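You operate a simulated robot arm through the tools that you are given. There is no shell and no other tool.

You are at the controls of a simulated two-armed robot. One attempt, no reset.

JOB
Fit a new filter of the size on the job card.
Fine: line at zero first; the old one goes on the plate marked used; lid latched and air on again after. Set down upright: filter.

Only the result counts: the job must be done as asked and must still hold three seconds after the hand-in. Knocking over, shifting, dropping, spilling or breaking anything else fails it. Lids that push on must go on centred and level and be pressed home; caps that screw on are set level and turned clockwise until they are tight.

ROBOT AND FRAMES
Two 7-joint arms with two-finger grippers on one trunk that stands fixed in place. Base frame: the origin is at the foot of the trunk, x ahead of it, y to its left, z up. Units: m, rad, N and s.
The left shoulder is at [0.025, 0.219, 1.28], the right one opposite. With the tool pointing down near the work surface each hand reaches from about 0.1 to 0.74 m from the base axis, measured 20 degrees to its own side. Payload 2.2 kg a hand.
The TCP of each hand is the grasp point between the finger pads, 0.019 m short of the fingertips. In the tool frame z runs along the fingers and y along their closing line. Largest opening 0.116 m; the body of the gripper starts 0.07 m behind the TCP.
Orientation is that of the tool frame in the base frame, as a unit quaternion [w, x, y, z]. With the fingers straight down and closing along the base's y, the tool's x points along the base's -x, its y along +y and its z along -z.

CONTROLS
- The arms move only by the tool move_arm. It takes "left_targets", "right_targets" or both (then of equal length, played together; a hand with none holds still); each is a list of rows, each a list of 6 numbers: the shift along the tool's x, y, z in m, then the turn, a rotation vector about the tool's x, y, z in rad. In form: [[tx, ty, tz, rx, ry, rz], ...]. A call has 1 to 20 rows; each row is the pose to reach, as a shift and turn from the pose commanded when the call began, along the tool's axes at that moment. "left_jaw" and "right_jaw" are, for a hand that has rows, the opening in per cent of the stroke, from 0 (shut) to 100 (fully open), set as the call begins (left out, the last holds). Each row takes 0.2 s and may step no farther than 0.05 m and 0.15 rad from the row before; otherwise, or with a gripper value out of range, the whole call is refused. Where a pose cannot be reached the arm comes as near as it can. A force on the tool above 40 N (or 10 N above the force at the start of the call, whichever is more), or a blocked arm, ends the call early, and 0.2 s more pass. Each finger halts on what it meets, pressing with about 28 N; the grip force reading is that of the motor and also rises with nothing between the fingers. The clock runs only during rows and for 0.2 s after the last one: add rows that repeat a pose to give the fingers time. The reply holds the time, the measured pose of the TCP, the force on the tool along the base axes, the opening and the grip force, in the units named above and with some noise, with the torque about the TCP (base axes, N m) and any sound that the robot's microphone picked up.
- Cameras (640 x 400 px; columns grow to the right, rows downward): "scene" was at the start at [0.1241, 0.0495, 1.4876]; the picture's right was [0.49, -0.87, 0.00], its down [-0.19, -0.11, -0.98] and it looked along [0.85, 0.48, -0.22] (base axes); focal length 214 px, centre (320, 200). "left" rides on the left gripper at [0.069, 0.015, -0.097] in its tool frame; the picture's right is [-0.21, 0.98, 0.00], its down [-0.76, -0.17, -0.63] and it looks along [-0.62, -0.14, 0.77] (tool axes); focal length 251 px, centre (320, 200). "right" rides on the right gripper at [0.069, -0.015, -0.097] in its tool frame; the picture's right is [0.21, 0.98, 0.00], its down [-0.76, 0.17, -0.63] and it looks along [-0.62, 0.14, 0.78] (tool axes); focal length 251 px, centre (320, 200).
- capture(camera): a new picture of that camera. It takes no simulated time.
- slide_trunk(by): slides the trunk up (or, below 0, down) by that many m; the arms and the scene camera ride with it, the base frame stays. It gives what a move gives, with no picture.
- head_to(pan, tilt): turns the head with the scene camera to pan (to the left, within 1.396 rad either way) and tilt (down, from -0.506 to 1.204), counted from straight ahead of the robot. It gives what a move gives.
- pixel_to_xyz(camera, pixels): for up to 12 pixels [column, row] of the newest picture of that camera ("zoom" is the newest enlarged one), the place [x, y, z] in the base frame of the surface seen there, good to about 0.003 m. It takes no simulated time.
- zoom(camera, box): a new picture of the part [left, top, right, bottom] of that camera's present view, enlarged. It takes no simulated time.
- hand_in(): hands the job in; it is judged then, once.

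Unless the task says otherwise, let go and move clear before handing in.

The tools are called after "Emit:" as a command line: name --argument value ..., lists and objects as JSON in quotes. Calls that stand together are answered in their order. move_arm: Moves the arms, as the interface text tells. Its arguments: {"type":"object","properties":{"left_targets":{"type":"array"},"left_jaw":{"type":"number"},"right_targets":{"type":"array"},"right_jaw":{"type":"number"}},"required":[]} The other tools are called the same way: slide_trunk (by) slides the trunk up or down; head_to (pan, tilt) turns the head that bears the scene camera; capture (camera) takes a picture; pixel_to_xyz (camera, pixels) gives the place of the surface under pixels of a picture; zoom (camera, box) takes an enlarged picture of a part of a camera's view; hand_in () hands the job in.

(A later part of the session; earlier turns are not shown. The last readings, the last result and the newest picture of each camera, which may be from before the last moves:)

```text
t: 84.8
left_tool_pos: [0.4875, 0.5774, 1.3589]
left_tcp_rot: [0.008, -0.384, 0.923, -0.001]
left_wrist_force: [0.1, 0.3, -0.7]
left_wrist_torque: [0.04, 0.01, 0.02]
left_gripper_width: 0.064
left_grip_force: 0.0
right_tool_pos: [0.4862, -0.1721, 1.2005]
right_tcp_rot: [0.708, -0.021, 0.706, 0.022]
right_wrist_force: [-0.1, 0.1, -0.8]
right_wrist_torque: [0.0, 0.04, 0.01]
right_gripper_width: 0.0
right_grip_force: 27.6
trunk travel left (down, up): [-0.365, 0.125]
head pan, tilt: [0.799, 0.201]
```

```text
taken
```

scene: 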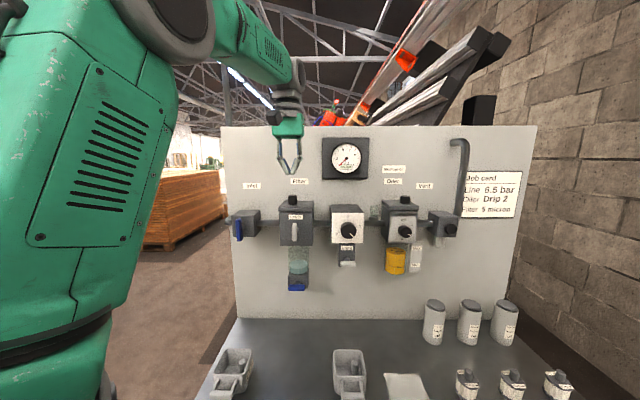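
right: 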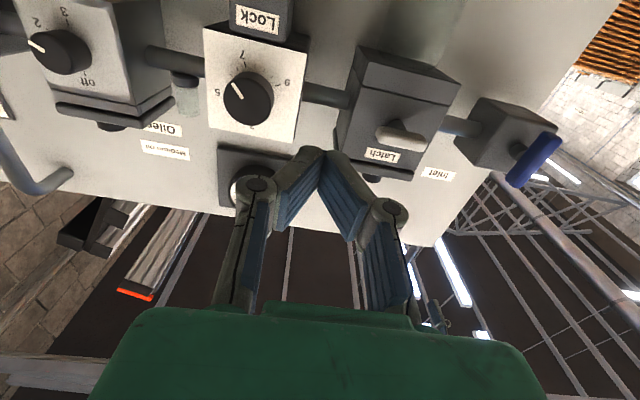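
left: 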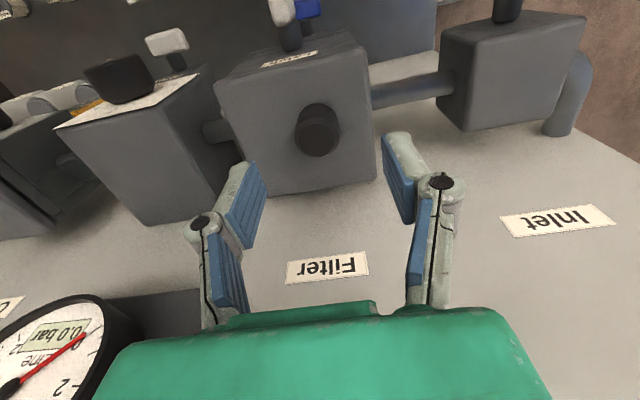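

Aligned as before (knob at (317,130)). I'll descend to z≈1.3065, grip, and lift in 2 mm steps.

Emit:
move_arm --left_targets '[[0, 0, 0.03, 0, 0, 0], [0, 0, 0.047, 0, 0, 0], [0, 0, 0.0525, 0, 0, 0], [0, 0, 0.0525, 0, 0, 0]]'

Emit:
move_arm --left_targets '[[0, 0, 0, 0, 0, 0], [0, 0, 0, 0, 0, 0], [0, 0, 0, 0, 0, 0]]' --left_jaw 0

Emit:
move_arm --left_targets '[[0, 0, -0.002, 0, 0, 0], [0, 0, -0.004, 0, 0, 0], [0, 0, -0.006, 0, 0, 0]]'

Emit:
capture --camera "left"

Emit:
zoom --camera "scene" --box '[262, 165, 342, 265]'

```text
t: 85.8
left_tool_pos: [0.4849, 0.5785, 1.3044]
left_tcp_rot: [0.007, -0.384, 0.923, 0.0]
left_wrist_force: [0.9, 0.5, 5.5]
left_wrist_torque: [0.11, 0.23, -0.01]
left_gripper_width: 0.065
left_grip_force: 0.5
right_tool_pos: [0.4866, -0.1706, 1.2014]
right_tcp_rot: [0.708, -0.02, 0.706, 0.021]
right_wrist_force: [0.2, -0.5, -0.9]
right_wrist_torque: [-0.01, 0.0, 0.01]
right_gripper_width: 0.0003
right_grip_force: 27.9
trunk travel left (down, up): [-0.365, 0.125]
head pan, tilt: [0.799, 0.201]
```

```text
t: 86.5
left_tool_pos: [0.4887, 0.5776, 1.3062]
left_tcp_rot: [0.01, -0.384, 0.923, -0.001]
left_wrist_force: [7.3, 1.9, 22.9]
left_wrist_torque: [0.25, -0.22, -0.09]
left_gripper_width: 0.0283
left_grip_force: 44.8
right_tool_pos: [0.486, -0.172, 1.2]
right_tcp_rot: [0.708, -0.021, 0.705, 0.023]
right_wrist_force: [1.3, 0.1, 0.6]
right_wrist_torque: [0.0, -0.02, -0.01]
right_gripper_width: 0.0001
right_grip_force: 28.1
trunk travel left (down, up): [-0.365, 0.125]
head pan, tilt: [0.799, 0.201]
```

```text
t: 87.3
left_tool_pos: [0.4865, 0.578, 1.3061]
left_tcp_rot: [0.002, -0.384, 0.923, -0.002]
left_wrist_force: [-3.4, -6.2, -12.8]
left_wrist_torque: [0.71, -0.67, 0.0]
left_gripper_width: 0.0284
left_grip_force: 44.7
right_tool_pos: [0.4864, -0.17, 1.1995]
right_tcp_rot: [0.708, -0.022, 0.706, 0.022]
right_wrist_force: [0.6, 0.0, 0.3]
right_wrist_torque: [-0.02, 0.02, 0.0]
right_gripper_width: 0.0
right_grip_force: 27.7
trunk travel left (down, up): [-0.365, 0.125]
head pan, tilt: [0.799, 0.201]
```

```text
taken
```

left: 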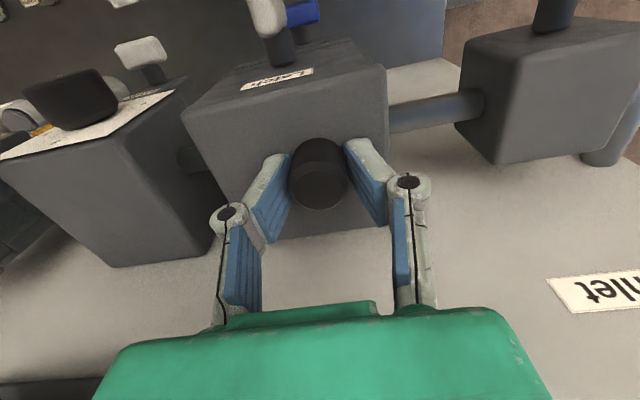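

```text
4.00 times, centred on (302, 215) of scene
```

zoom: 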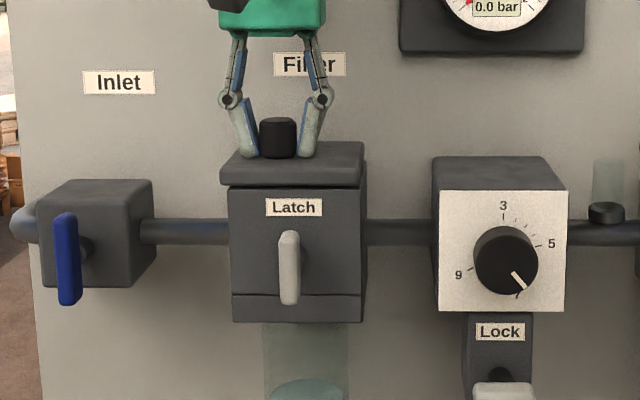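

The grip is good. With the 6 mm command the force went from +23 N to -13 N, and the lid seems to have shifted a touch to the left, which suggests it is not welded. I'll lift further in 2 mm steps and watch.

Emit:
move_arm --left_targets '[[0, 0, -0.002, 0, 0, 0], [0, 0, -0.0035, 0, 0, 0], [0, 0, -0.0035, 0, 0, 0]]'

Emit:
zoom --camera "scene" --box '[270, 190, 334, 230]'

```text
t: 88.2
left_tool_pos: [0.4881, 0.5799, 1.3126]
left_tcp_rot: [0.005, -0.385, 0.923, -0.001]
left_wrist_force: [-6.4, -10.0, -30.9]
left_wrist_torque: [-0.17, 0.14, 0.01]
left_gripper_width: 0.0289
left_grip_force: 45.0
right_tool_pos: [0.4864, -0.1687, 1.1995]
right_tcp_rot: [0.709, -0.022, 0.705, 0.022]
right_wrist_force: [0.3, 0.3, -0.9]
right_wrist_torque: [0.0, 0.0, -0.01]
right_gripper_width: 0.0
right_grip_force: 27.8
trunk travel left (down, up): [-0.365, 0.125]
head pan, tilt: [0.799, 0.201]
```

```text
10.00 times, centred on (302, 210) of scene
```

zoom: 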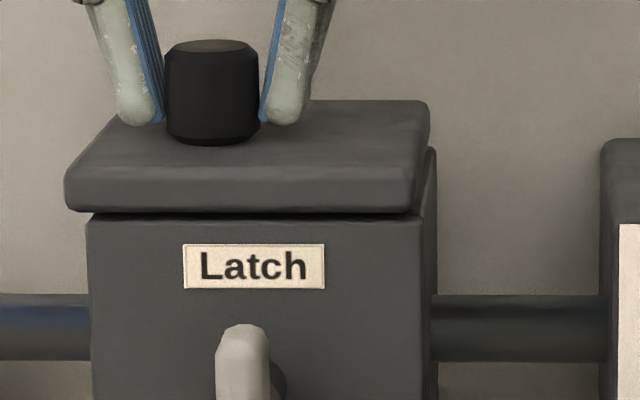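

The lid has clearly shifted about 4–5 mm to the left without rising at all, so it appears to slide sideways rather than lift. I'll lower to regrip and push it left in small steps to test.

Emit:
move_arm --left_targets '[[0, 0, 0.004, 0, 0, 0], [0, 0, 0.006, 0, 0, 0], [0, 0.003, 0.006, 0, 0, 0], [0, 0.006, 0.006, 0, 0, 0], [0, 0.009, 0.006, 0, 0, 0], [0, 0.012, 0.006, 0, 0, 0], [0, 0.012, 0.006, 0, 0, 0]]'

Emit:
zoom --camera "scene" --box '[270, 190, 334, 230]'

```text
t: 89.8
left_tool_pos: [0.4789, 0.5871, 1.3098]
left_tcp_rot: [0.011, -0.385, 0.923, 0.0]
left_wrist_force: [12.0, 11.5, 31.4]
left_wrist_torque: [0.24, -0.22, 0.04]
left_gripper_width: 0.0289
left_grip_force: 45.2
right_tool_pos: [0.4864, -0.172, 1.1998]
right_tcp_rot: [0.708, -0.022, 0.705, 0.022]
right_wrist_force: [-0.8, 0.4, 0.6]
right_wrist_torque: [-0.02, 0.0, -0.01]
right_gripper_width: 0.0
right_grip_force: 28.1
trunk travel left (down, up): [-0.365, 0.125]
head pan, tilt: [0.799, 0.201]
```

```text
10.00 times, centred on (302, 210) of scene
```

zoom: 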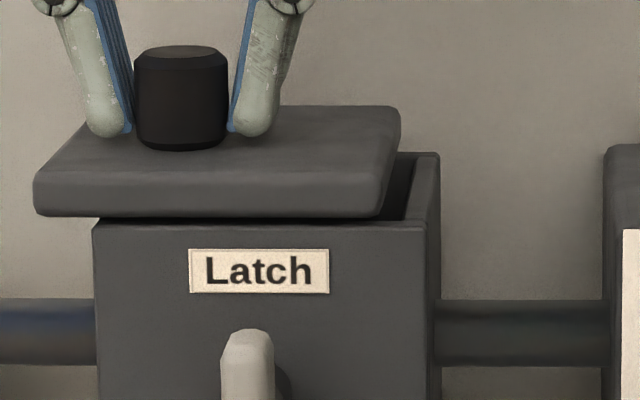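

The lid slides: it moved left freely (almost no sideways force), exposing the hollow housing on the right. I'll ease off the downward pressure and keep sliding it left until the housing is open or it stops.

Emit:
move_arm --left_targets '[[0, 0.0, -0.004, 0, 0, 0], [0, 0.012, -0.004, 0, 0, 0], [0, 0.024, -0.004, 0, 0, 0], [0, 0.036, -0.004, 0, 0, 0], [0, 0.048, -0.004, 0, 0, 0], [0, 0.06, -0.004, 0, 0, 0], [0, 0.072, -0.004, 0, 0, 0], [0, 0.072, -0.004, 0, 0, 0]]'

Emit:
zoom --camera "scene" --box '[230, 170, 350, 250]'

Emit:
capture --camera "left"

```text
t: 91.5
left_tool_pos: [0.4274, 0.6385, 1.3084]
left_tcp_rot: [0.005, -0.385, 0.923, -0.001]
left_wrist_force: [-3.7, -2.2, -13.3]
left_wrist_torque: [-0.21, 0.16, -0.06]
left_gripper_width: 0.0286
left_grip_force: 44.7
right_tool_pos: [0.4871, -0.1692, 1.2004]
right_tcp_rot: [0.708, -0.023, 0.706, 0.023]
right_wrist_force: [0.8, -0.3, -0.5]
right_wrist_torque: [0.0, 0.01, 0.03]
right_gripper_width: 0.0
right_grip_force: 27.9
trunk travel left (down, up): [-0.365, 0.125]
head pan, tilt: [0.799, 0.201]
```

```text
5.00 times, centred on (290, 210) of scene
```

zoom: 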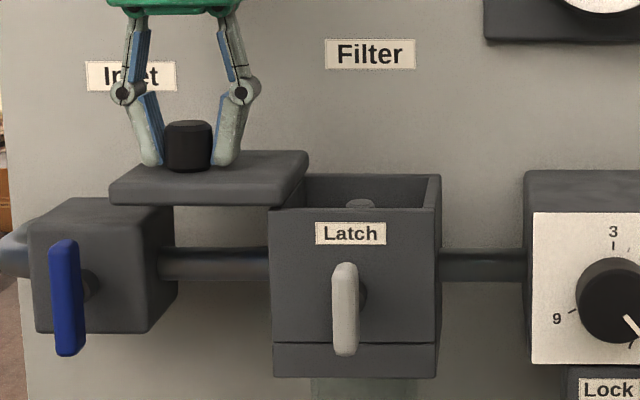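

```text
taken
```

left: 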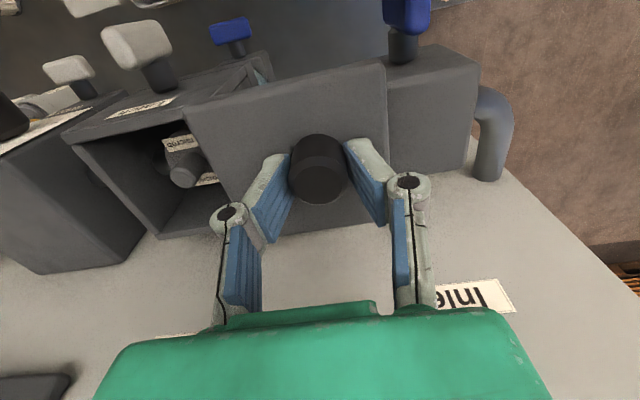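

The housing is nearly open and the old filter's stem is visible inside at about (360,203) of the zoom. I'll slide the lid a little farther left, watching for its end stop.

Emit:
move_arm --left_targets '[[0, 0.004, 0.002, 0, 0, 0], [0, 0.008, 0.002, 0, 0, 0], [0, 0.012, 0.002, 0, 0, 0], [0, 0.016, 0.002, 0, 0, 0], [0, 0.016, 0.002, 0, 0, 0]]'

Emit:
zoom --camera "scene" --box '[230, 170, 350, 250]'

```text
t: 92.8
left_tool_pos: [0.4192, 0.6453, 1.309]
left_tcp_rot: [0.008, -0.383, 0.924, -0.001]
left_wrist_force: [14.4, -9.5, -1.0]
left_wrist_torque: [-0.17, -0.41, -0.12]
left_gripper_width: 0.0289
left_grip_force: 44.9
right_tool_pos: [0.4887, -0.1719, 1.199]
right_tcp_rot: [0.707, -0.021, 0.706, 0.024]
right_wrist_force: [-0.2, -0.3, -0.7]
right_wrist_torque: [0.01, -0.02, 0.03]
right_gripper_width: 0.0002
right_grip_force: 28.0
trunk travel left (down, up): [-0.365, 0.125]
head pan, tilt: [0.799, 0.201]
```

```text
5.00 times, centred on (290, 210) of scene
```

zoom: 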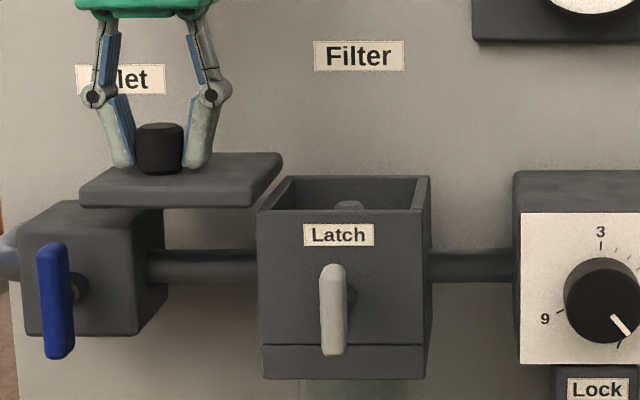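

The lid hit its end stop (17 N) and the housing is fully open. I'll relax, release the knob, rise, and move over the housing to view the old filter.

Emit:
move_arm --left_targets '[[0, -0.003, 0, 0, 0, 0], [0, -0.003, 0, 0, 0, 0]]'

Emit:
move_arm --left_targets '[[0, 0, 0, 0, 0, 0], [0, 0, 0, 0, 0, 0], [0, 0, -0.03, 0, 0, 0], [0.02, 0, -0.07, 0, 0, 0], [0.05, -0.04, -0.09, 0, 0, 0], [0.06, -0.08, -0.1, 0, 0, 0], [0.06, -0.107, -0.1, 0, 0, 0], [0.06, -0.107, -0.1, 0, 0, 0], [0.06, -0.107, -0.1, 0, 0, 0]]' --left_jaw 55

Emit:
capture --camera "left"

Emit:
capture --camera "scene"

```text
t: 93.3
left_tool_pos: [0.4199, 0.6464, 1.309]
left_tcp_rot: [0.008, -0.385, 0.923, 0.0]
left_wrist_force: [10.8, -4.2, 1.7]
left_wrist_torque: [0.31, -0.6, -0.01]
left_gripper_width: 0.0288
left_grip_force: 45.6
right_tool_pos: [0.488, -0.1724, 1.2003]
right_tcp_rot: [0.707, -0.021, 0.706, 0.022]
right_wrist_force: [0.1, 0.3, -0.6]
right_wrist_torque: [-0.04, 0.03, 0.0]
right_gripper_width: 0.0
right_grip_force: 28.4
trunk travel left (down, up): [-0.365, 0.125]
head pan, tilt: [0.799, 0.201]
```

```text
refused: row 5 steps farther than a row can; nothing moved
```

```text
taken
```

left: 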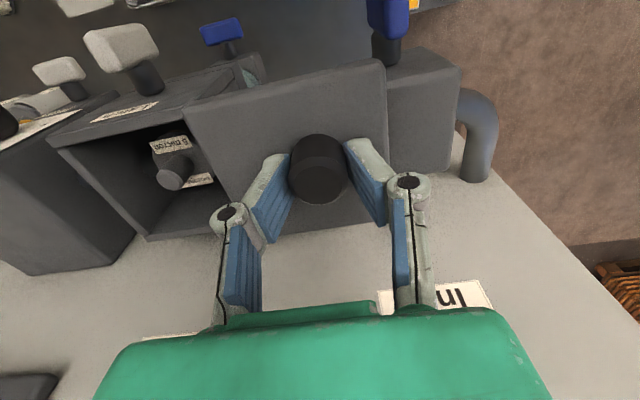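

```text
taken
```

scene: 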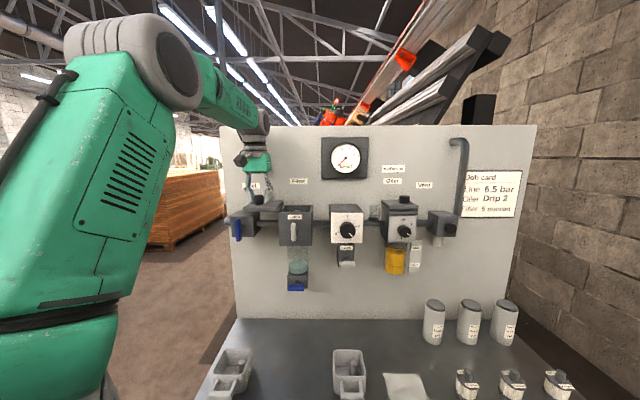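

The release move was refused for too large a step, so nothing moved. I'll repeat it with smaller steps.

Emit:
move_arm --left_targets '[[0, 0, 0, 0, 0, 0], [0, 0, 0, 0, 0, 0], [0, 0, -0.03, 0, 0, 0], [0.01, 0, -0.065, 0, 0, 0], [0.03, -0.025, -0.09, 0, 0, 0], [0.045, -0.06, -0.1, 0, 0, 0], [0.06, -0.09, -0.1, 0, 0, 0], [0.06, -0.107, -0.1, 0, 0, 0], [0.06, -0.107, -0.1, 0, 0, 0], [0.06, -0.107, -0.1, 0, 0, 0]]' --left_jaw 55

Emit:
capture --camera "left"

Emit:
capture --camera "scene"

```text
t: 95.5
left_tool_pos: [0.4501, 0.5306, 1.408]
left_tcp_rot: [0.008, -0.384, 0.923, -0.001]
left_wrist_force: [0.5, -0.2, 1.3]
left_wrist_torque: [0.03, 0.01, -0.01]
left_gripper_width: 0.0639
left_grip_force: 0.0
right_tool_pos: [0.486, -0.1697, 1.2004]
right_tcp_rot: [0.708, -0.022, 0.705, 0.022]
right_wrist_force: [0.2, -0.3, 0.0]
right_wrist_torque: [-0.02, -0.02, -0.03]
right_gripper_width: 0.0002
right_grip_force: 28.1
trunk travel left (down, up): [-0.365, 0.125]
head pan, tilt: [0.799, 0.201]
```

```text
taken
```

left: 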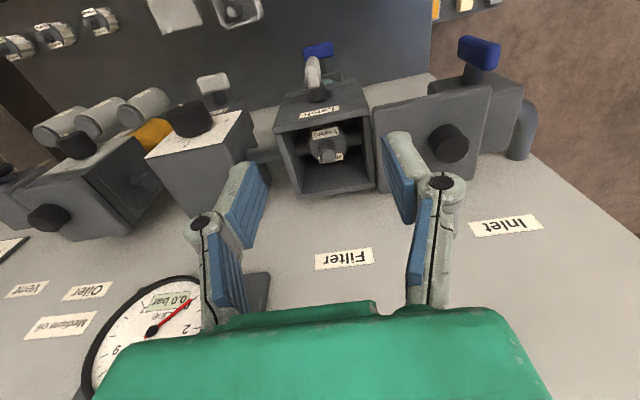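

```text
taken
```

scene: 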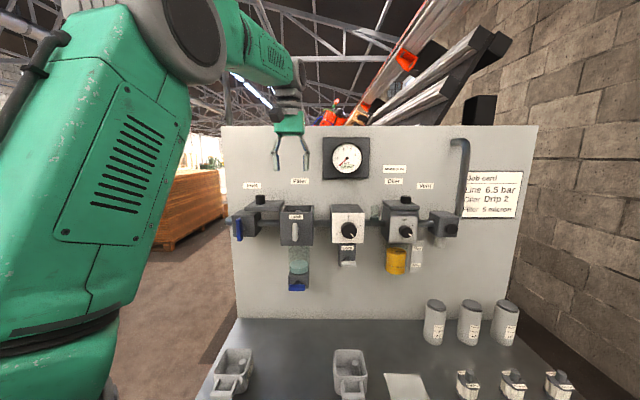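

The housing is open with the old filter inside at about (325,147) in the left view. I'll zoom in and measure the stem.

Emit:
zoom --camera "left" --box '[260, 80, 388, 200]'

Emit:
zoom --camera "left" --box '[270, 90, 386, 202]'

Emit:
pixel_to_xyz --camera "left" --pixels '[[327, 155], [327, 150], [322, 155], [332, 155], [325, 133], [315, 150], [341, 150], [325, 140], [300, 180], [360, 175], [285, 140], [370, 130]]'

```text
3.33 times, centred on (324, 140) of left
```

zoom: 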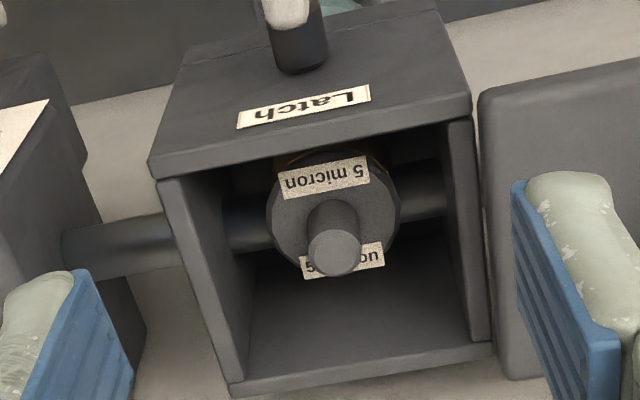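

```text
3.57 times, centred on (328, 146) of left
```

zoom: 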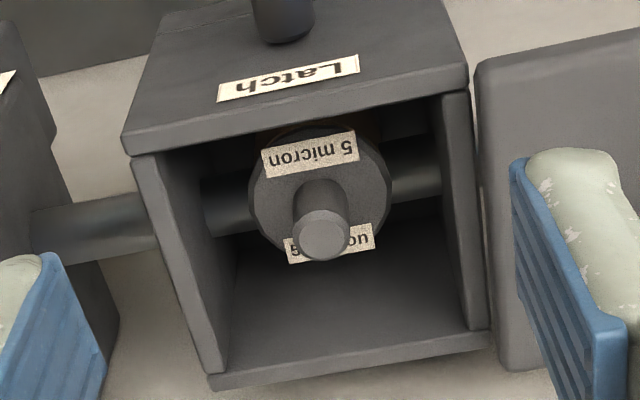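

```text
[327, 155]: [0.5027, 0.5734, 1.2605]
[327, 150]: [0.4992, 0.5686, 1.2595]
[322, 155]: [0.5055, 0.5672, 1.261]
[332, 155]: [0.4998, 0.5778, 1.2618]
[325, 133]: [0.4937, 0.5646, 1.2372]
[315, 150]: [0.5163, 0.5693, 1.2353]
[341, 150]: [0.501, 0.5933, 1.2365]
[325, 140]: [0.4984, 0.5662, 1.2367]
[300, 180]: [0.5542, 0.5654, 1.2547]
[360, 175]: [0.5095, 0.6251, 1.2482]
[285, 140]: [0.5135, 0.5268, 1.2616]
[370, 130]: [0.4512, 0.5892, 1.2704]
```

The old filter is in its socket: stem axis near [0.502,0.574], stem top z≈1.261, body top z≈1.2365. I'll move above it with jaws at a narrower opening and check alignment.

Emit:
move_arm --left_targets '[[-0.025, -0.002, 0.02, 0, 0, 0], [-0.05, -0.004, 0.045, 0, 0, 0], [-0.0665, -0.0064, 0.078, 0, 0, 0], [-0.0665, -0.0064, 0.078, 0, 0, 0], [-0.0665, -0.0064, 0.078, 0, 0, 0]]' --left_jaw 26

Emit:
capture --camera "left"

Emit:
zoom --camera "left" --box '[240, 70, 400, 200]'

Emit:
zoom --camera "scene" --box '[250, 160, 340, 250]'

```text
t: 96.8
left_tool_pos: [0.5034, 0.5709, 1.3336]
left_tcp_rot: [0.008, -0.384, 0.923, 0.0]
left_wrist_force: [-0.5, -0.3, -0.1]
left_wrist_torque: [-0.02, 0.02, -0.01]
left_gripper_width: 0.0303
left_grip_force: 0.0
right_tool_pos: [0.4855, -0.1722, 1.2002]
right_tcp_rot: [0.708, -0.021, 0.705, 0.023]
right_wrist_force: [0.7, 0.1, -0.1]
right_wrist_torque: [0.01, -0.01, 0.02]
right_gripper_width: 0.0001
right_grip_force: 27.9
trunk travel left (down, up): [-0.365, 0.125]
head pan, tilt: [0.799, 0.201]
```

```text
taken
```

left: 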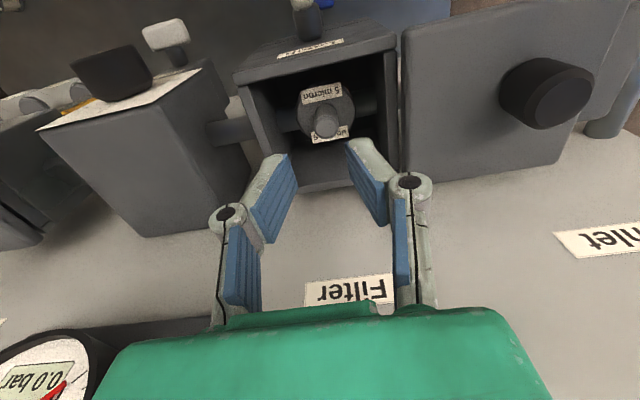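

```text
3.08 times, centred on (320, 135) of left
```

zoom: 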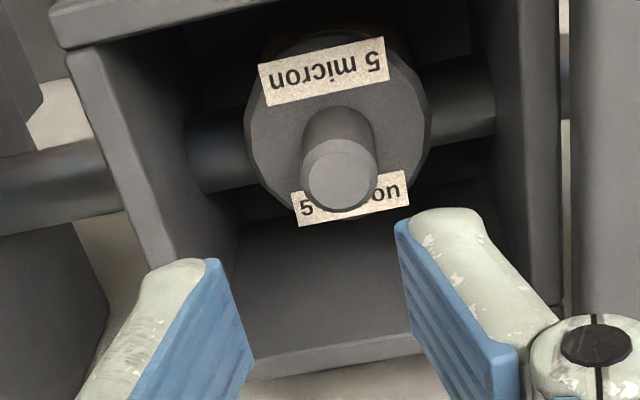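

```text
4.44 times, centred on (295, 205) of scene
```

zoom: 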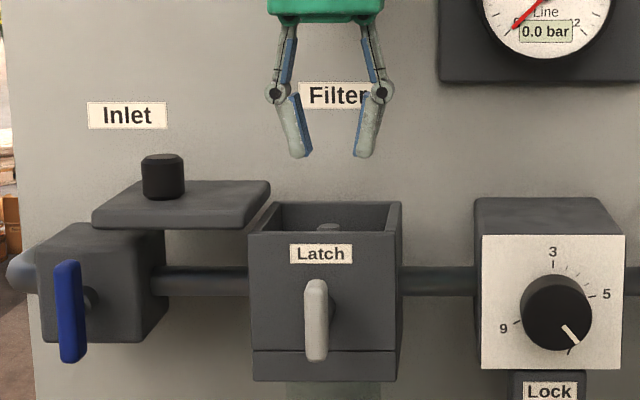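

The stem top is at (326,128) versus the expected (320,126), so I need 4.5 mm left and 2.5 mm toward the wall. Then I'll descend so the tips are just above the filter body, and close.

Emit:
move_arm --left_targets '[[-0.0026, 0.0045, 0.02, 0, 0, 0], [-0.0026, 0.0045, 0.045, 0, 0, 0], [-0.0026, 0.0045, 0.065, 0, 0, 0], [-0.0026, 0.0045, 0.0745, 0, 0, 0], [-0.0026, 0.0045, 0.0745, 0, 0, 0]]'

Emit:
capture --camera "left"

Emit:
zoom --camera "scene" --box '[250, 160, 340, 250]'

```text
t: 98.0
left_tool_pos: [0.503, 0.5752, 1.2582]
left_tcp_rot: [0.008, -0.384, 0.923, -0.001]
left_wrist_force: [1.4, -1.6, 5.4]
left_wrist_torque: [-0.03, 0.0, -0.03]
left_gripper_width: 0.0299
left_grip_force: 0.0
right_tool_pos: [0.4861, -0.1716, 1.2003]
right_tcp_rot: [0.708, -0.021, 0.706, 0.022]
right_wrist_force: [0.0, 0.0, 0.0]
right_wrist_torque: [-0.01, 0.0, -0.01]
right_gripper_width: 0.0
right_grip_force: 28.0
trunk travel left (down, up): [-0.365, 0.125]
head pan, tilt: [0.799, 0.201]
```

```text
taken
```

left: 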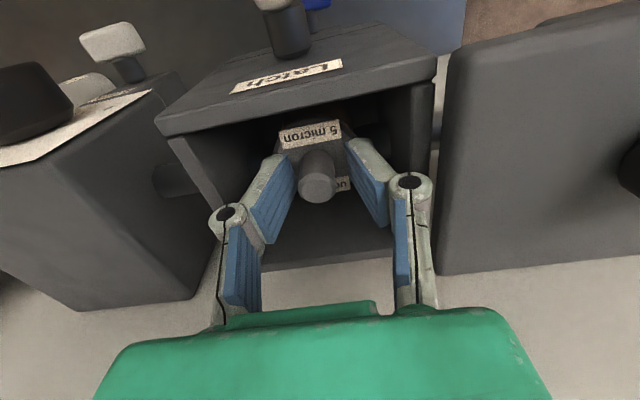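

```text
4.44 times, centred on (295, 205) of scene
```

zoom: 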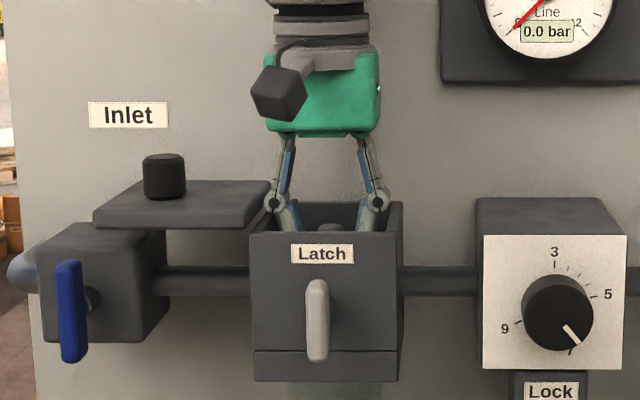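

The stem is between the fingers with only a light 5 N touch. I'll ease up 1 mm and close on the stem.

Emit:
move_arm --left_targets '[[0, 0, -0.001, 0, 0, 0], [0, 0, -0.001, 0, 0, 0], [0, 0, -0.001, 0, 0, 0]]' --left_jaw 0

Emit:
capture --camera "left"

```text
t: 98.8
left_tool_pos: [0.5048, 0.5774, 1.2594]
left_tcp_rot: [0.009, -0.384, 0.923, -0.001]
left_wrist_force: [1.1, -0.7, 3.8]
left_wrist_torque: [-0.01, 0.01, 0.01]
left_gripper_width: 0.0178
left_grip_force: 27.8
right_tool_pos: [0.4859, -0.1703, 1.2005]
right_tcp_rot: [0.708, -0.022, 0.705, 0.023]
right_wrist_force: [-0.2, -0.6, -0.2]
right_wrist_torque: [0.0, 0.01, 0.02]
right_gripper_width: 0.0
right_grip_force: 27.8
trunk travel left (down, up): [-0.365, 0.125]
head pan, tilt: [0.799, 0.201]
```

```text
taken
```

left: 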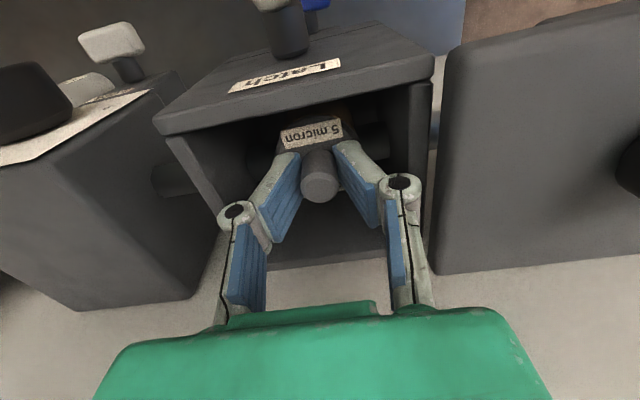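

The stem is held (17.8 mm). I'll pull straight up in small steps and watch the force.

Emit:
move_arm --left_targets '[[0, 0, -0.003, 0, 0, 0], [0, 0, -0.006, 0, 0, 0], [0, 0, -0.01, 0, 0, 0], [0, 0, -0.015, 0, 0, 0]]'

Emit:
capture --camera "left"

Emit:
zoom --camera "scene" --box '[250, 160, 340, 250]'

```text
t: 99.8
left_tool_pos: [0.5034, 0.5771, 1.2736]
left_tcp_rot: [0.008, -0.384, 0.923, -0.001]
left_wrist_force: [0.3, 0.1, -0.9]
left_wrist_torque: [-0.02, -0.03, 0.0]
left_gripper_width: 0.0181
left_grip_force: 28.0
right_tool_pos: [0.4872, -0.1699, 1.2001]
right_tcp_rot: [0.708, -0.022, 0.706, 0.023]
right_wrist_force: [0.1, 0.1, 0.4]
right_wrist_torque: [0.03, 0.0, 0.0]
right_gripper_width: 0.0001
right_grip_force: 28.1
trunk travel left (down, up): [-0.365, 0.125]
head pan, tilt: [0.799, 0.201]
```

```text
taken
```

left: 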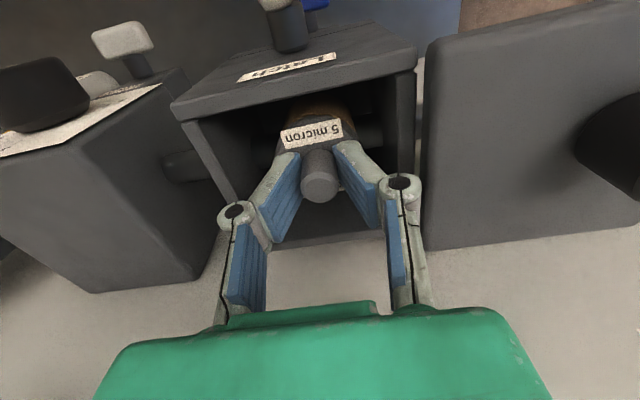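

```text
4.44 times, centred on (295, 205) of scene
```

zoom: 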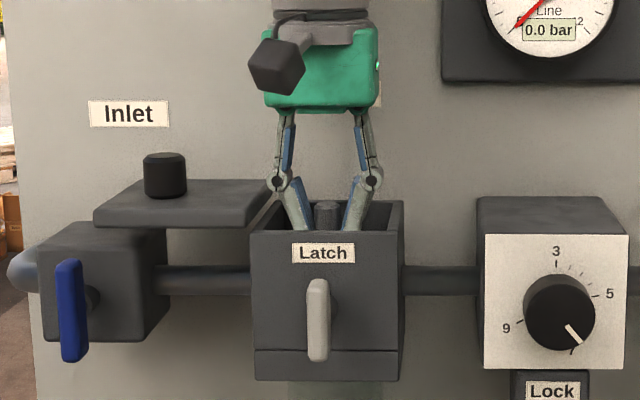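

The filter lifts freely with the hand. I'll raise it clear of the rim, then bring it out toward the robot.

Emit:
move_arm --left_targets '[[0, 0, -0.035, 0, 0, 0], [0, 0, -0.07, 0, 0, 0], [0, 0, -0.11, 0, 0, 0], [0.03, 0, -0.12, 0, 0, 0], [0.07, 0, -0.12, 0, 0, 0], [0.11, 0, -0.12, 0, 0, 0], [0.15, 0, -0.12, 0, 0, 0], [0.15, 0, -0.12, 0, 0, 0], [0.15, 0, -0.12, 0, 0, 0]]'

Emit:
head_to --pan 0.6 --tilt 0.6

Emit:
capture --camera "scene"

Emit:
capture --camera "left"

```text
t: 101.8
left_tool_pos: [0.3951, 0.4713, 1.3916]
left_tcp_rot: [0.008, -0.384, 0.923, -0.002]
left_wrist_force: [0.4, 0.0, -0.6]
left_wrist_torque: [-0.01, 0.0, 0.01]
left_gripper_width: 0.0182
left_grip_force: 27.8
right_tool_pos: [0.4868, -0.1696, 1.2001]
right_tcp_rot: [0.709, -0.022, 0.705, 0.022]
right_wrist_force: [1.2, -0.1, 0.7]
right_wrist_torque: [0.0, -0.02, -0.02]
right_gripper_width: 0.0002
right_grip_force: 28.0
trunk travel left (down, up): [-0.365, 0.125]
head pan, tilt: [0.799, 0.201]
```

```text
t: 102.6
left_tool_pos: [0.3952, 0.4707, 1.3914]
left_tcp_rot: [0.008, -0.384, 0.923, 0.0]
left_wrist_force: [0.1, 0.1, -1.2]
left_wrist_torque: [-0.02, -0.03, 0.01]
left_gripper_width: 0.0182
left_grip_force: 28.3
right_tool_pos: [0.4872, -0.17, 1.2009]
right_tcp_rot: [0.708, -0.021, 0.706, 0.022]
right_wrist_force: [-0.1, -0.5, -0.9]
right_wrist_torque: [-0.02, 0.0, -0.02]
right_gripper_width: 0.0001
right_grip_force: 27.8
trunk travel left (down, up): [-0.365, 0.125]
head pan, tilt: [0.6, 0.6]
```

```text
taken
```

scene: 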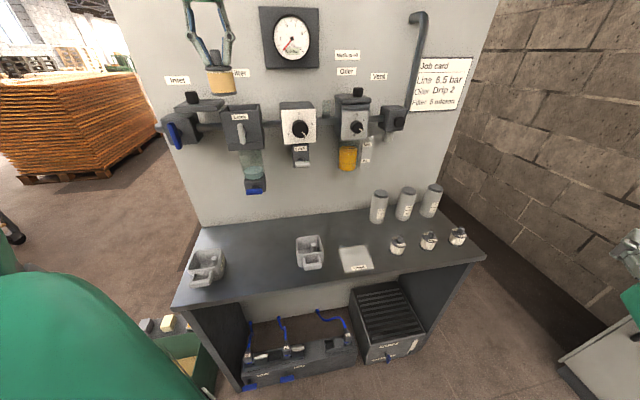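

```text
taken
```

left: 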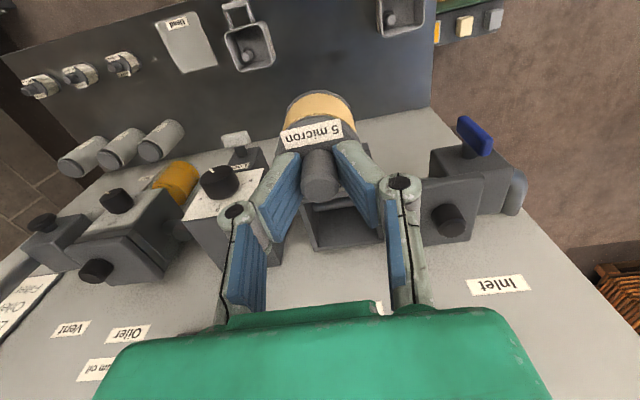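

The old, yellowed filter is out and held at (220,80) in the scene. I'll measure the Used plate and the new filters on the bench.

Emit:
zoom --camera "scene" --box '[280, 215, 480, 290]'

Emit:
pixel_to_xyz --camera "scene" --pixels '[[341, 249], [366, 246], [375, 268], [346, 273], [356, 258], [398, 247], [398, 240], [428, 241], [457, 236], [330, 250], [325, 268], [390, 262]]'

Emit:
zoom --camera "scene" --box '[180, 0, 260, 110]'

Emit:
pixel_to_xyz --camera "scene" --pixels '[[221, 92], [221, 80], [221, 70], [209, 83], [234, 80]]'

```text
3.20 times, centred on (380, 252) of scene
```

zoom: 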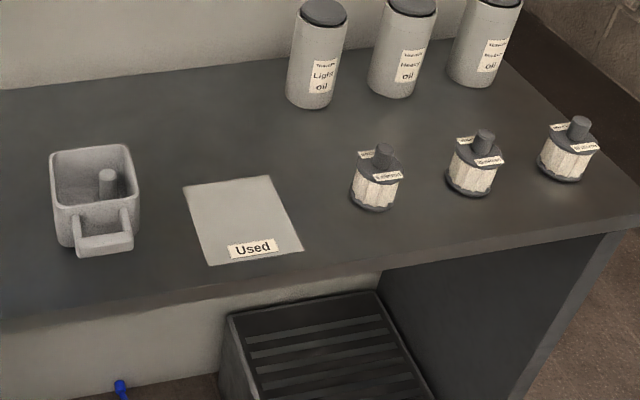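

```text
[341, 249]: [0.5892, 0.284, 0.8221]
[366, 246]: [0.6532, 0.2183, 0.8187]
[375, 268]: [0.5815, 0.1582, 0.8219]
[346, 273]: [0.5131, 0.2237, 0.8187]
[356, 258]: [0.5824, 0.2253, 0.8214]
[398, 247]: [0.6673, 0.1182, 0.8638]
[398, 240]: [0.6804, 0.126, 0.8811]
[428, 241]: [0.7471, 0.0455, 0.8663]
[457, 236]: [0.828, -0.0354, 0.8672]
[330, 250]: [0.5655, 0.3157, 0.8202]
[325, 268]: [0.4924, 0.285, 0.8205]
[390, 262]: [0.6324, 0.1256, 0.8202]
```

```text
3.64 times, centred on (220, 55) of scene
```

zoom: 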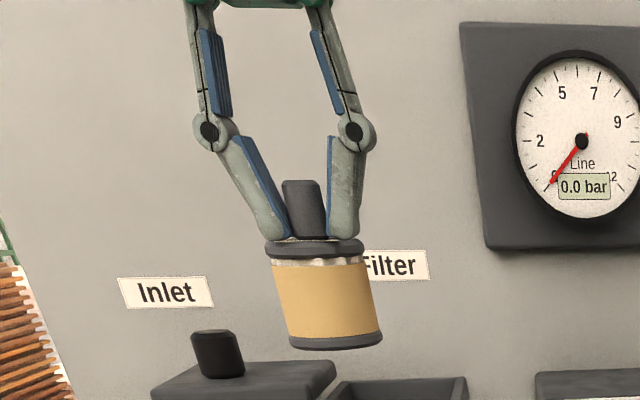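

```text
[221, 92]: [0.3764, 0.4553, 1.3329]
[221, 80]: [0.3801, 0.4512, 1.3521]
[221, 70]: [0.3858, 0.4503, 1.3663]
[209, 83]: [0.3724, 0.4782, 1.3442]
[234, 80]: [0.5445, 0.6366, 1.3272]
```

The plate's centre is at about [0.584,0.221] and the held filter's bottom is about 65 mm below the TCP. I'll carry it over to above the plate, stopping at z≈0.95.

Emit:
move_arm --left_targets '[[0.0054, -0.0388, 0.02, 0, 0, 0], [0.0108, -0.0776, 0.04, 0, 0, 0], [0.0162, -0.1164, 0.06, 0, 0, 0], [0.0216, -0.1552, 0.08, 0, 0, 0], [0.0269, -0.194, 0.1, 0, 0, 0], [0.0323, -0.2328, 0.12, 0, 0, 0], [0.0377, -0.2716, 0.14, 0, 0, 0], [0.0431, -0.3104, 0.16, 0, 0, 0], [0.0431, -0.3104, 0.2, 0, 0, 0], [0.0431, -0.3104, 0.24, 0, 0, 0], [0.0431, -0.3104, 0.28, 0, 0, 0], [0.0431, -0.3104, 0.32, 0, 0, 0], [0.0431, -0.3104, 0.36, 0, 0, 0], [0.0431, -0.3104, 0.4, 0, 0, 0], [0.0431, -0.3104, 0.44, 0, 0, 0], [0.0431, -0.3104, 0.44, 0, 0, 0], [0.0431, -0.3104, 0.44, 0, 0, 0]]'

Emit:
capture --camera "scene"

Emit:
capture --camera "left"

```text
t: 106.2
left_tool_pos: [0.5934, 0.2205, 0.9542]
left_tcp_rot: [0.007, -0.385, 0.923, 0.0]
left_wrist_force: [0.5, 0.4, 0.0]
left_wrist_torque: [0.03, 0.04, 0.0]
left_gripper_width: 0.0183
left_grip_force: 27.9
right_tool_pos: [0.4871, -0.1723, 1.2008]
right_tcp_rot: [0.708, -0.021, 0.706, 0.022]
right_wrist_force: [0.1, 0.2, -0.2]
right_wrist_torque: [-0.01, 0.01, 0.0]
right_gripper_width: 0.0001
right_grip_force: 27.5
trunk travel left (down, up): [-0.365, 0.125]
head pan, tilt: [0.6, 0.6]
```

```text
taken
```

scene: 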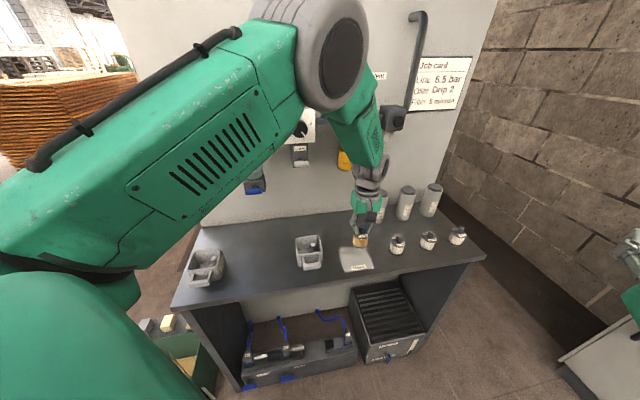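

```text
taken
```

left: 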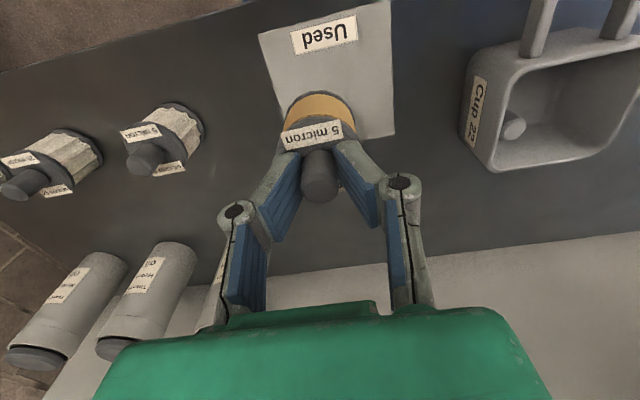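

The filter hangs over the plate, about 7 mm off centre. I'll centre it and lower to just above the plate.

Emit:
move_arm --left_targets '[[0.0065, 0.007, 0.02, 0, 0, 0], [0.0065, 0.007, 0.045, 0, 0, 0], [0.0065, 0.007, 0.06, 0, 0, 0], [0.0065, 0.007, 0.06, 0, 0, 0]]'

Emit:
zoom --camera "scene" --box '[310, 190, 420, 290]'

Emit:
capture --camera "left"

```text
t: 107.2
left_tool_pos: [0.5833, 0.2204, 0.8933]
left_tcp_rot: [0.008, -0.385, 0.923, -0.001]
left_wrist_force: [-0.5, 0.5, -0.2]
left_wrist_torque: [0.04, 0.01, 0.01]
left_gripper_width: 0.0182
left_grip_force: 28.1
right_tool_pos: [0.4854, -0.1728, 1.1994]
right_tcp_rot: [0.708, -0.021, 0.705, 0.022]
right_wrist_force: [0.5, 0.4, 0.4]
right_wrist_torque: [-0.02, -0.01, 0.0]
right_gripper_width: 0.0001
right_grip_force: 28.0
trunk travel left (down, up): [-0.365, 0.125]
head pan, tilt: [0.6, 0.6]
```

```text
4.00 times, centred on (365, 240) of scene
```

zoom: 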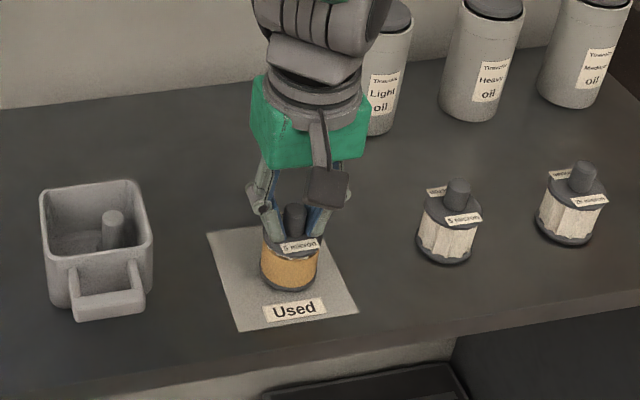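

```text
taken
```

left: 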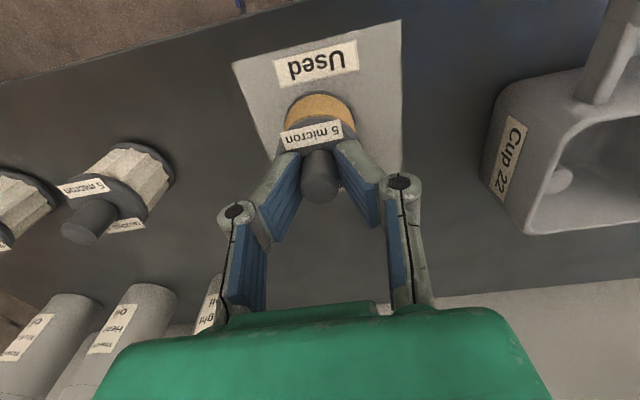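

The filter hovers just above the plate's middle. I'll lower it in small steps until contact.

Emit:
move_arm --left_targets '[[0, 0, 0.002, 0, 0, 0], [0, 0, 0.004, 0, 0, 0], [0, 0, 0.004, 0, 0, 0]]'

```text
t: 108.0
left_tool_pos: [0.5832, 0.2217, 0.8885]
left_tcp_rot: [0.007, -0.384, 0.923, -0.001]
left_wrist_force: [-0.1, -0.7, -0.8]
left_wrist_torque: [-0.01, 0.01, 0.03]
left_gripper_width: 0.0184
left_grip_force: 28.2
right_tool_pos: [0.4857, -0.1713, 1.1994]
right_tcp_rot: [0.708, -0.021, 0.706, 0.022]
right_wrist_force: [0.2, 0.0, -0.2]
right_wrist_torque: [0.02, 0.02, 0.01]
right_gripper_width: 0.0002
right_grip_force: 27.9
trunk travel left (down, up): [-0.365, 0.125]
head pan, tilt: [0.6, 0.6]
```

No contact yet at z=0.8885. I'll continue down in 1 mm steps.

Emit:
move_arm --left_targets '[[0, 0, 0.001, 0, 0, 0], [0, 0, 0.002, 0, 0, 0], [0, 0, 0.003, 0, 0, 0]]'

Emit:
zoom --camera "scene" --box '[330, 210, 400, 280]'

```text
t: 108.8
left_tool_pos: [0.5827, 0.2219, 0.8884]
left_tcp_rot: [0.009, -0.384, 0.923, -0.001]
left_wrist_force: [-0.6, 1.1, 12.6]
left_wrist_torque: [-0.06, 0.24, -0.01]
left_gripper_width: 0.0182
left_grip_force: 28.0
right_tool_pos: [0.4853, -0.1726, 1.2011]
right_tcp_rot: [0.708, -0.021, 0.705, 0.022]
right_wrist_force: [-0.1, 0.6, 0.2]
right_wrist_torque: [-0.01, 0.01, 0.0]
right_gripper_width: 0.0
right_grip_force: 28.1
trunk travel left (down, up): [-0.365, 0.125]
head pan, tilt: [0.6, 0.6]
```

```text
5.71 times, centred on (365, 245) of scene
```

zoom: 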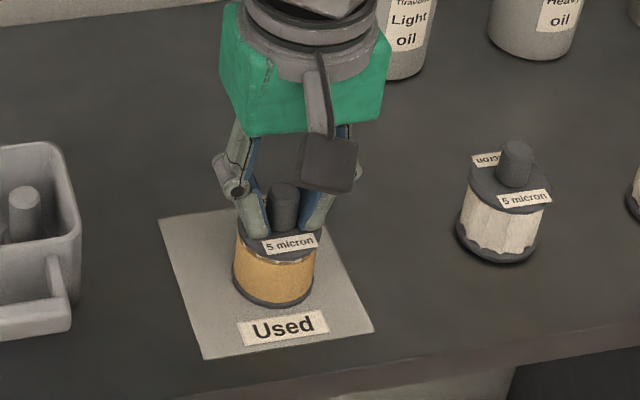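

Contact at 12.6 N, TCP z≈0.888, so the filter's base sits on the plate. I'll unload by 2 mm and then open the fingers gently.

Emit:
move_arm --left_targets '[[0, 0, -0.0018, 0, 0, 0], [0, 0, -0.0018, 0, 0, 0]]'

Emit:
move_arm --left_targets '[[0, 0, 0, 0, 0, 0], [0, 0, 0, 0, 0, 0], [0, 0, 0, 0, 0, 0]]' --left_jaw 32

Emit:
move_arm --left_targets '[[0, 0, -0.015, 0, 0, 0], [0, 0, -0.04, 0, 0, 0], [0, 0, -0.08, 0, 0, 0], [0, 0, -0.12, 0, 0, 0], [0, 0, -0.12, 0, 0, 0]]'

Emit:
capture --camera "left"

Emit:
zoom --camera "scene" --box '[320, 200, 480, 290]'

```text
t: 109.4
left_tool_pos: [0.5827, 0.2233, 0.8875]
left_tcp_rot: [0.009, -0.385, 0.923, -0.001]
left_wrist_force: [2.3, 0.6, 6.9]
left_wrist_torque: [-0.01, -0.01, -0.03]
left_gripper_width: 0.0182
left_grip_force: 28.0
right_tool_pos: [0.4855, -0.1712, 1.2005]
right_tcp_rot: [0.708, -0.022, 0.706, 0.023]
right_wrist_force: [0.1, 0.2, 0.2]
right_wrist_torque: [-0.02, -0.02, 0.0]
right_gripper_width: 0.0
right_grip_force: 28.8
trunk travel left (down, up): [-0.365, 0.125]
head pan, tilt: [0.6, 0.6]
```

```text
t: 110.2
left_tool_pos: [0.5823, 0.2228, 0.8871]
left_tcp_rot: [0.009, -0.383, 0.924, 0.0]
left_wrist_force: [0.5, -1.4, 3.7]
left_wrist_torque: [0.04, 0.04, 0.03]
left_gripper_width: 0.0362
left_grip_force: 0.1
right_tool_pos: [0.4867, -0.1722, 1.1991]
right_tcp_rot: [0.709, -0.021, 0.705, 0.023]
right_wrist_force: [-0.1, -0.1, -1.2]
right_wrist_torque: [-0.01, -0.01, -0.02]
right_gripper_width: 0.0
right_grip_force: 27.7
trunk travel left (down, up): [-0.365, 0.125]
head pan, tilt: [0.6, 0.6]
```

```text
t: 111.4
left_tool_pos: [0.5811, 0.2219, 1.0068]
left_tcp_rot: [0.009, -0.383, 0.924, 0.0]
left_wrist_force: [-0.3, -0.6, 0.4]
left_wrist_torque: [0.0, -0.02, -0.01]
left_gripper_width: 0.0371
left_grip_force: 0.1
right_tool_pos: [0.488, -0.1716, 1.1992]
right_tcp_rot: [0.708, -0.021, 0.705, 0.023]
right_wrist_force: [-0.4, 0.7, 0.3]
right_wrist_torque: [0.04, 0.01, 0.02]
right_gripper_width: 0.0
right_grip_force: 27.8
trunk travel left (down, up): [-0.365, 0.125]
head pan, tilt: [0.6, 0.6]
```

```text
taken
```

left: 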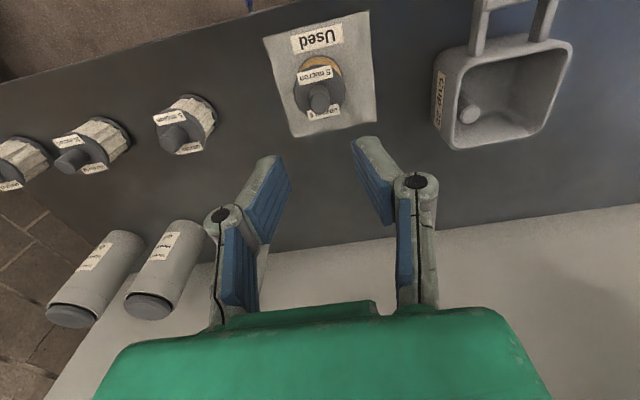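

```text
4.00 times, centred on (400, 245) of scene
```

zoom: 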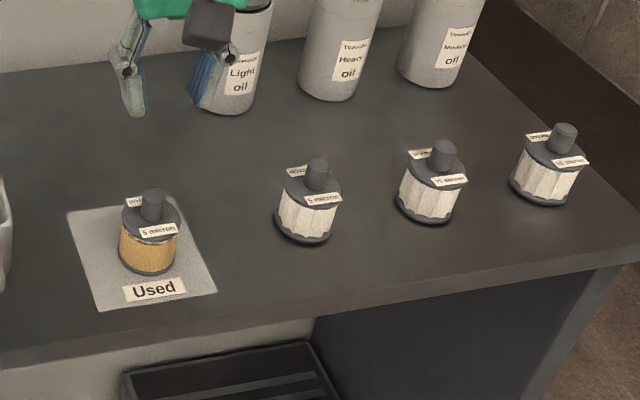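

The old filter stands upright on the Used plate. Now I'll confirm the 5 micron label and measure the new filter's stem, which is at about (180,130) in the left view.

Emit:
zoom --camera "left" --box '[130, 80, 230, 165]'

Emit:
pixel_to_xyz --camera "zoom" --pixels '[[265, 350], [240, 350], [290, 350], [265, 320], [280, 250], [330, 150]]'

Emit:
zoom --camera "scene" --box '[380, 230, 420, 262]'

Emit:
pixel_to_xyz --camera "zoom" --pixels '[[310, 110], [310, 150], [280, 130], [340, 130], [280, 300], [230, 250], [340, 250]]'

```text
4.71 times, centred on (180, 122) of left
```

zoom: 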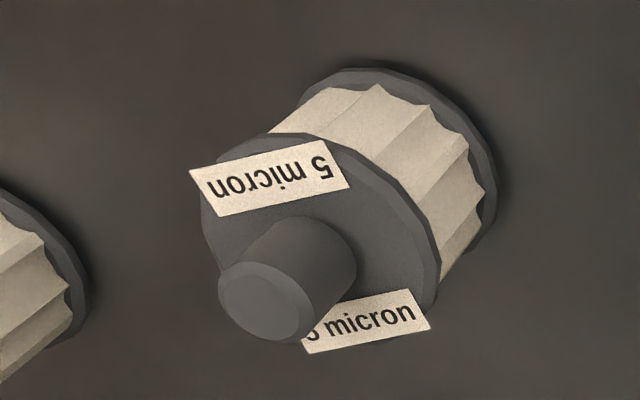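

```text
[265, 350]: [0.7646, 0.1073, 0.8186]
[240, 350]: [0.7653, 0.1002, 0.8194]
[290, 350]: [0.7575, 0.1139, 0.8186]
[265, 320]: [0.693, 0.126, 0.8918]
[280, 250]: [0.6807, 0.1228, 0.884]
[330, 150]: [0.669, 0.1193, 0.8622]
```

```text
12.50 times, centred on (400, 246) of scene
```

zoom: 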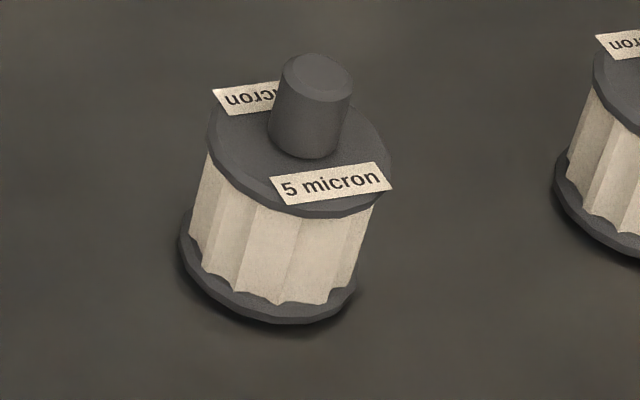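

```text
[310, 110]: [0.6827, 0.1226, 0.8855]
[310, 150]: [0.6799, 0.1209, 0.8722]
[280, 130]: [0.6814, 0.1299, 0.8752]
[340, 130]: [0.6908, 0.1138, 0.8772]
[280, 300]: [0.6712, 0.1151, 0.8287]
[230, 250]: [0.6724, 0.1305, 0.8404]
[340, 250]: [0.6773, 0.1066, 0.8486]
```

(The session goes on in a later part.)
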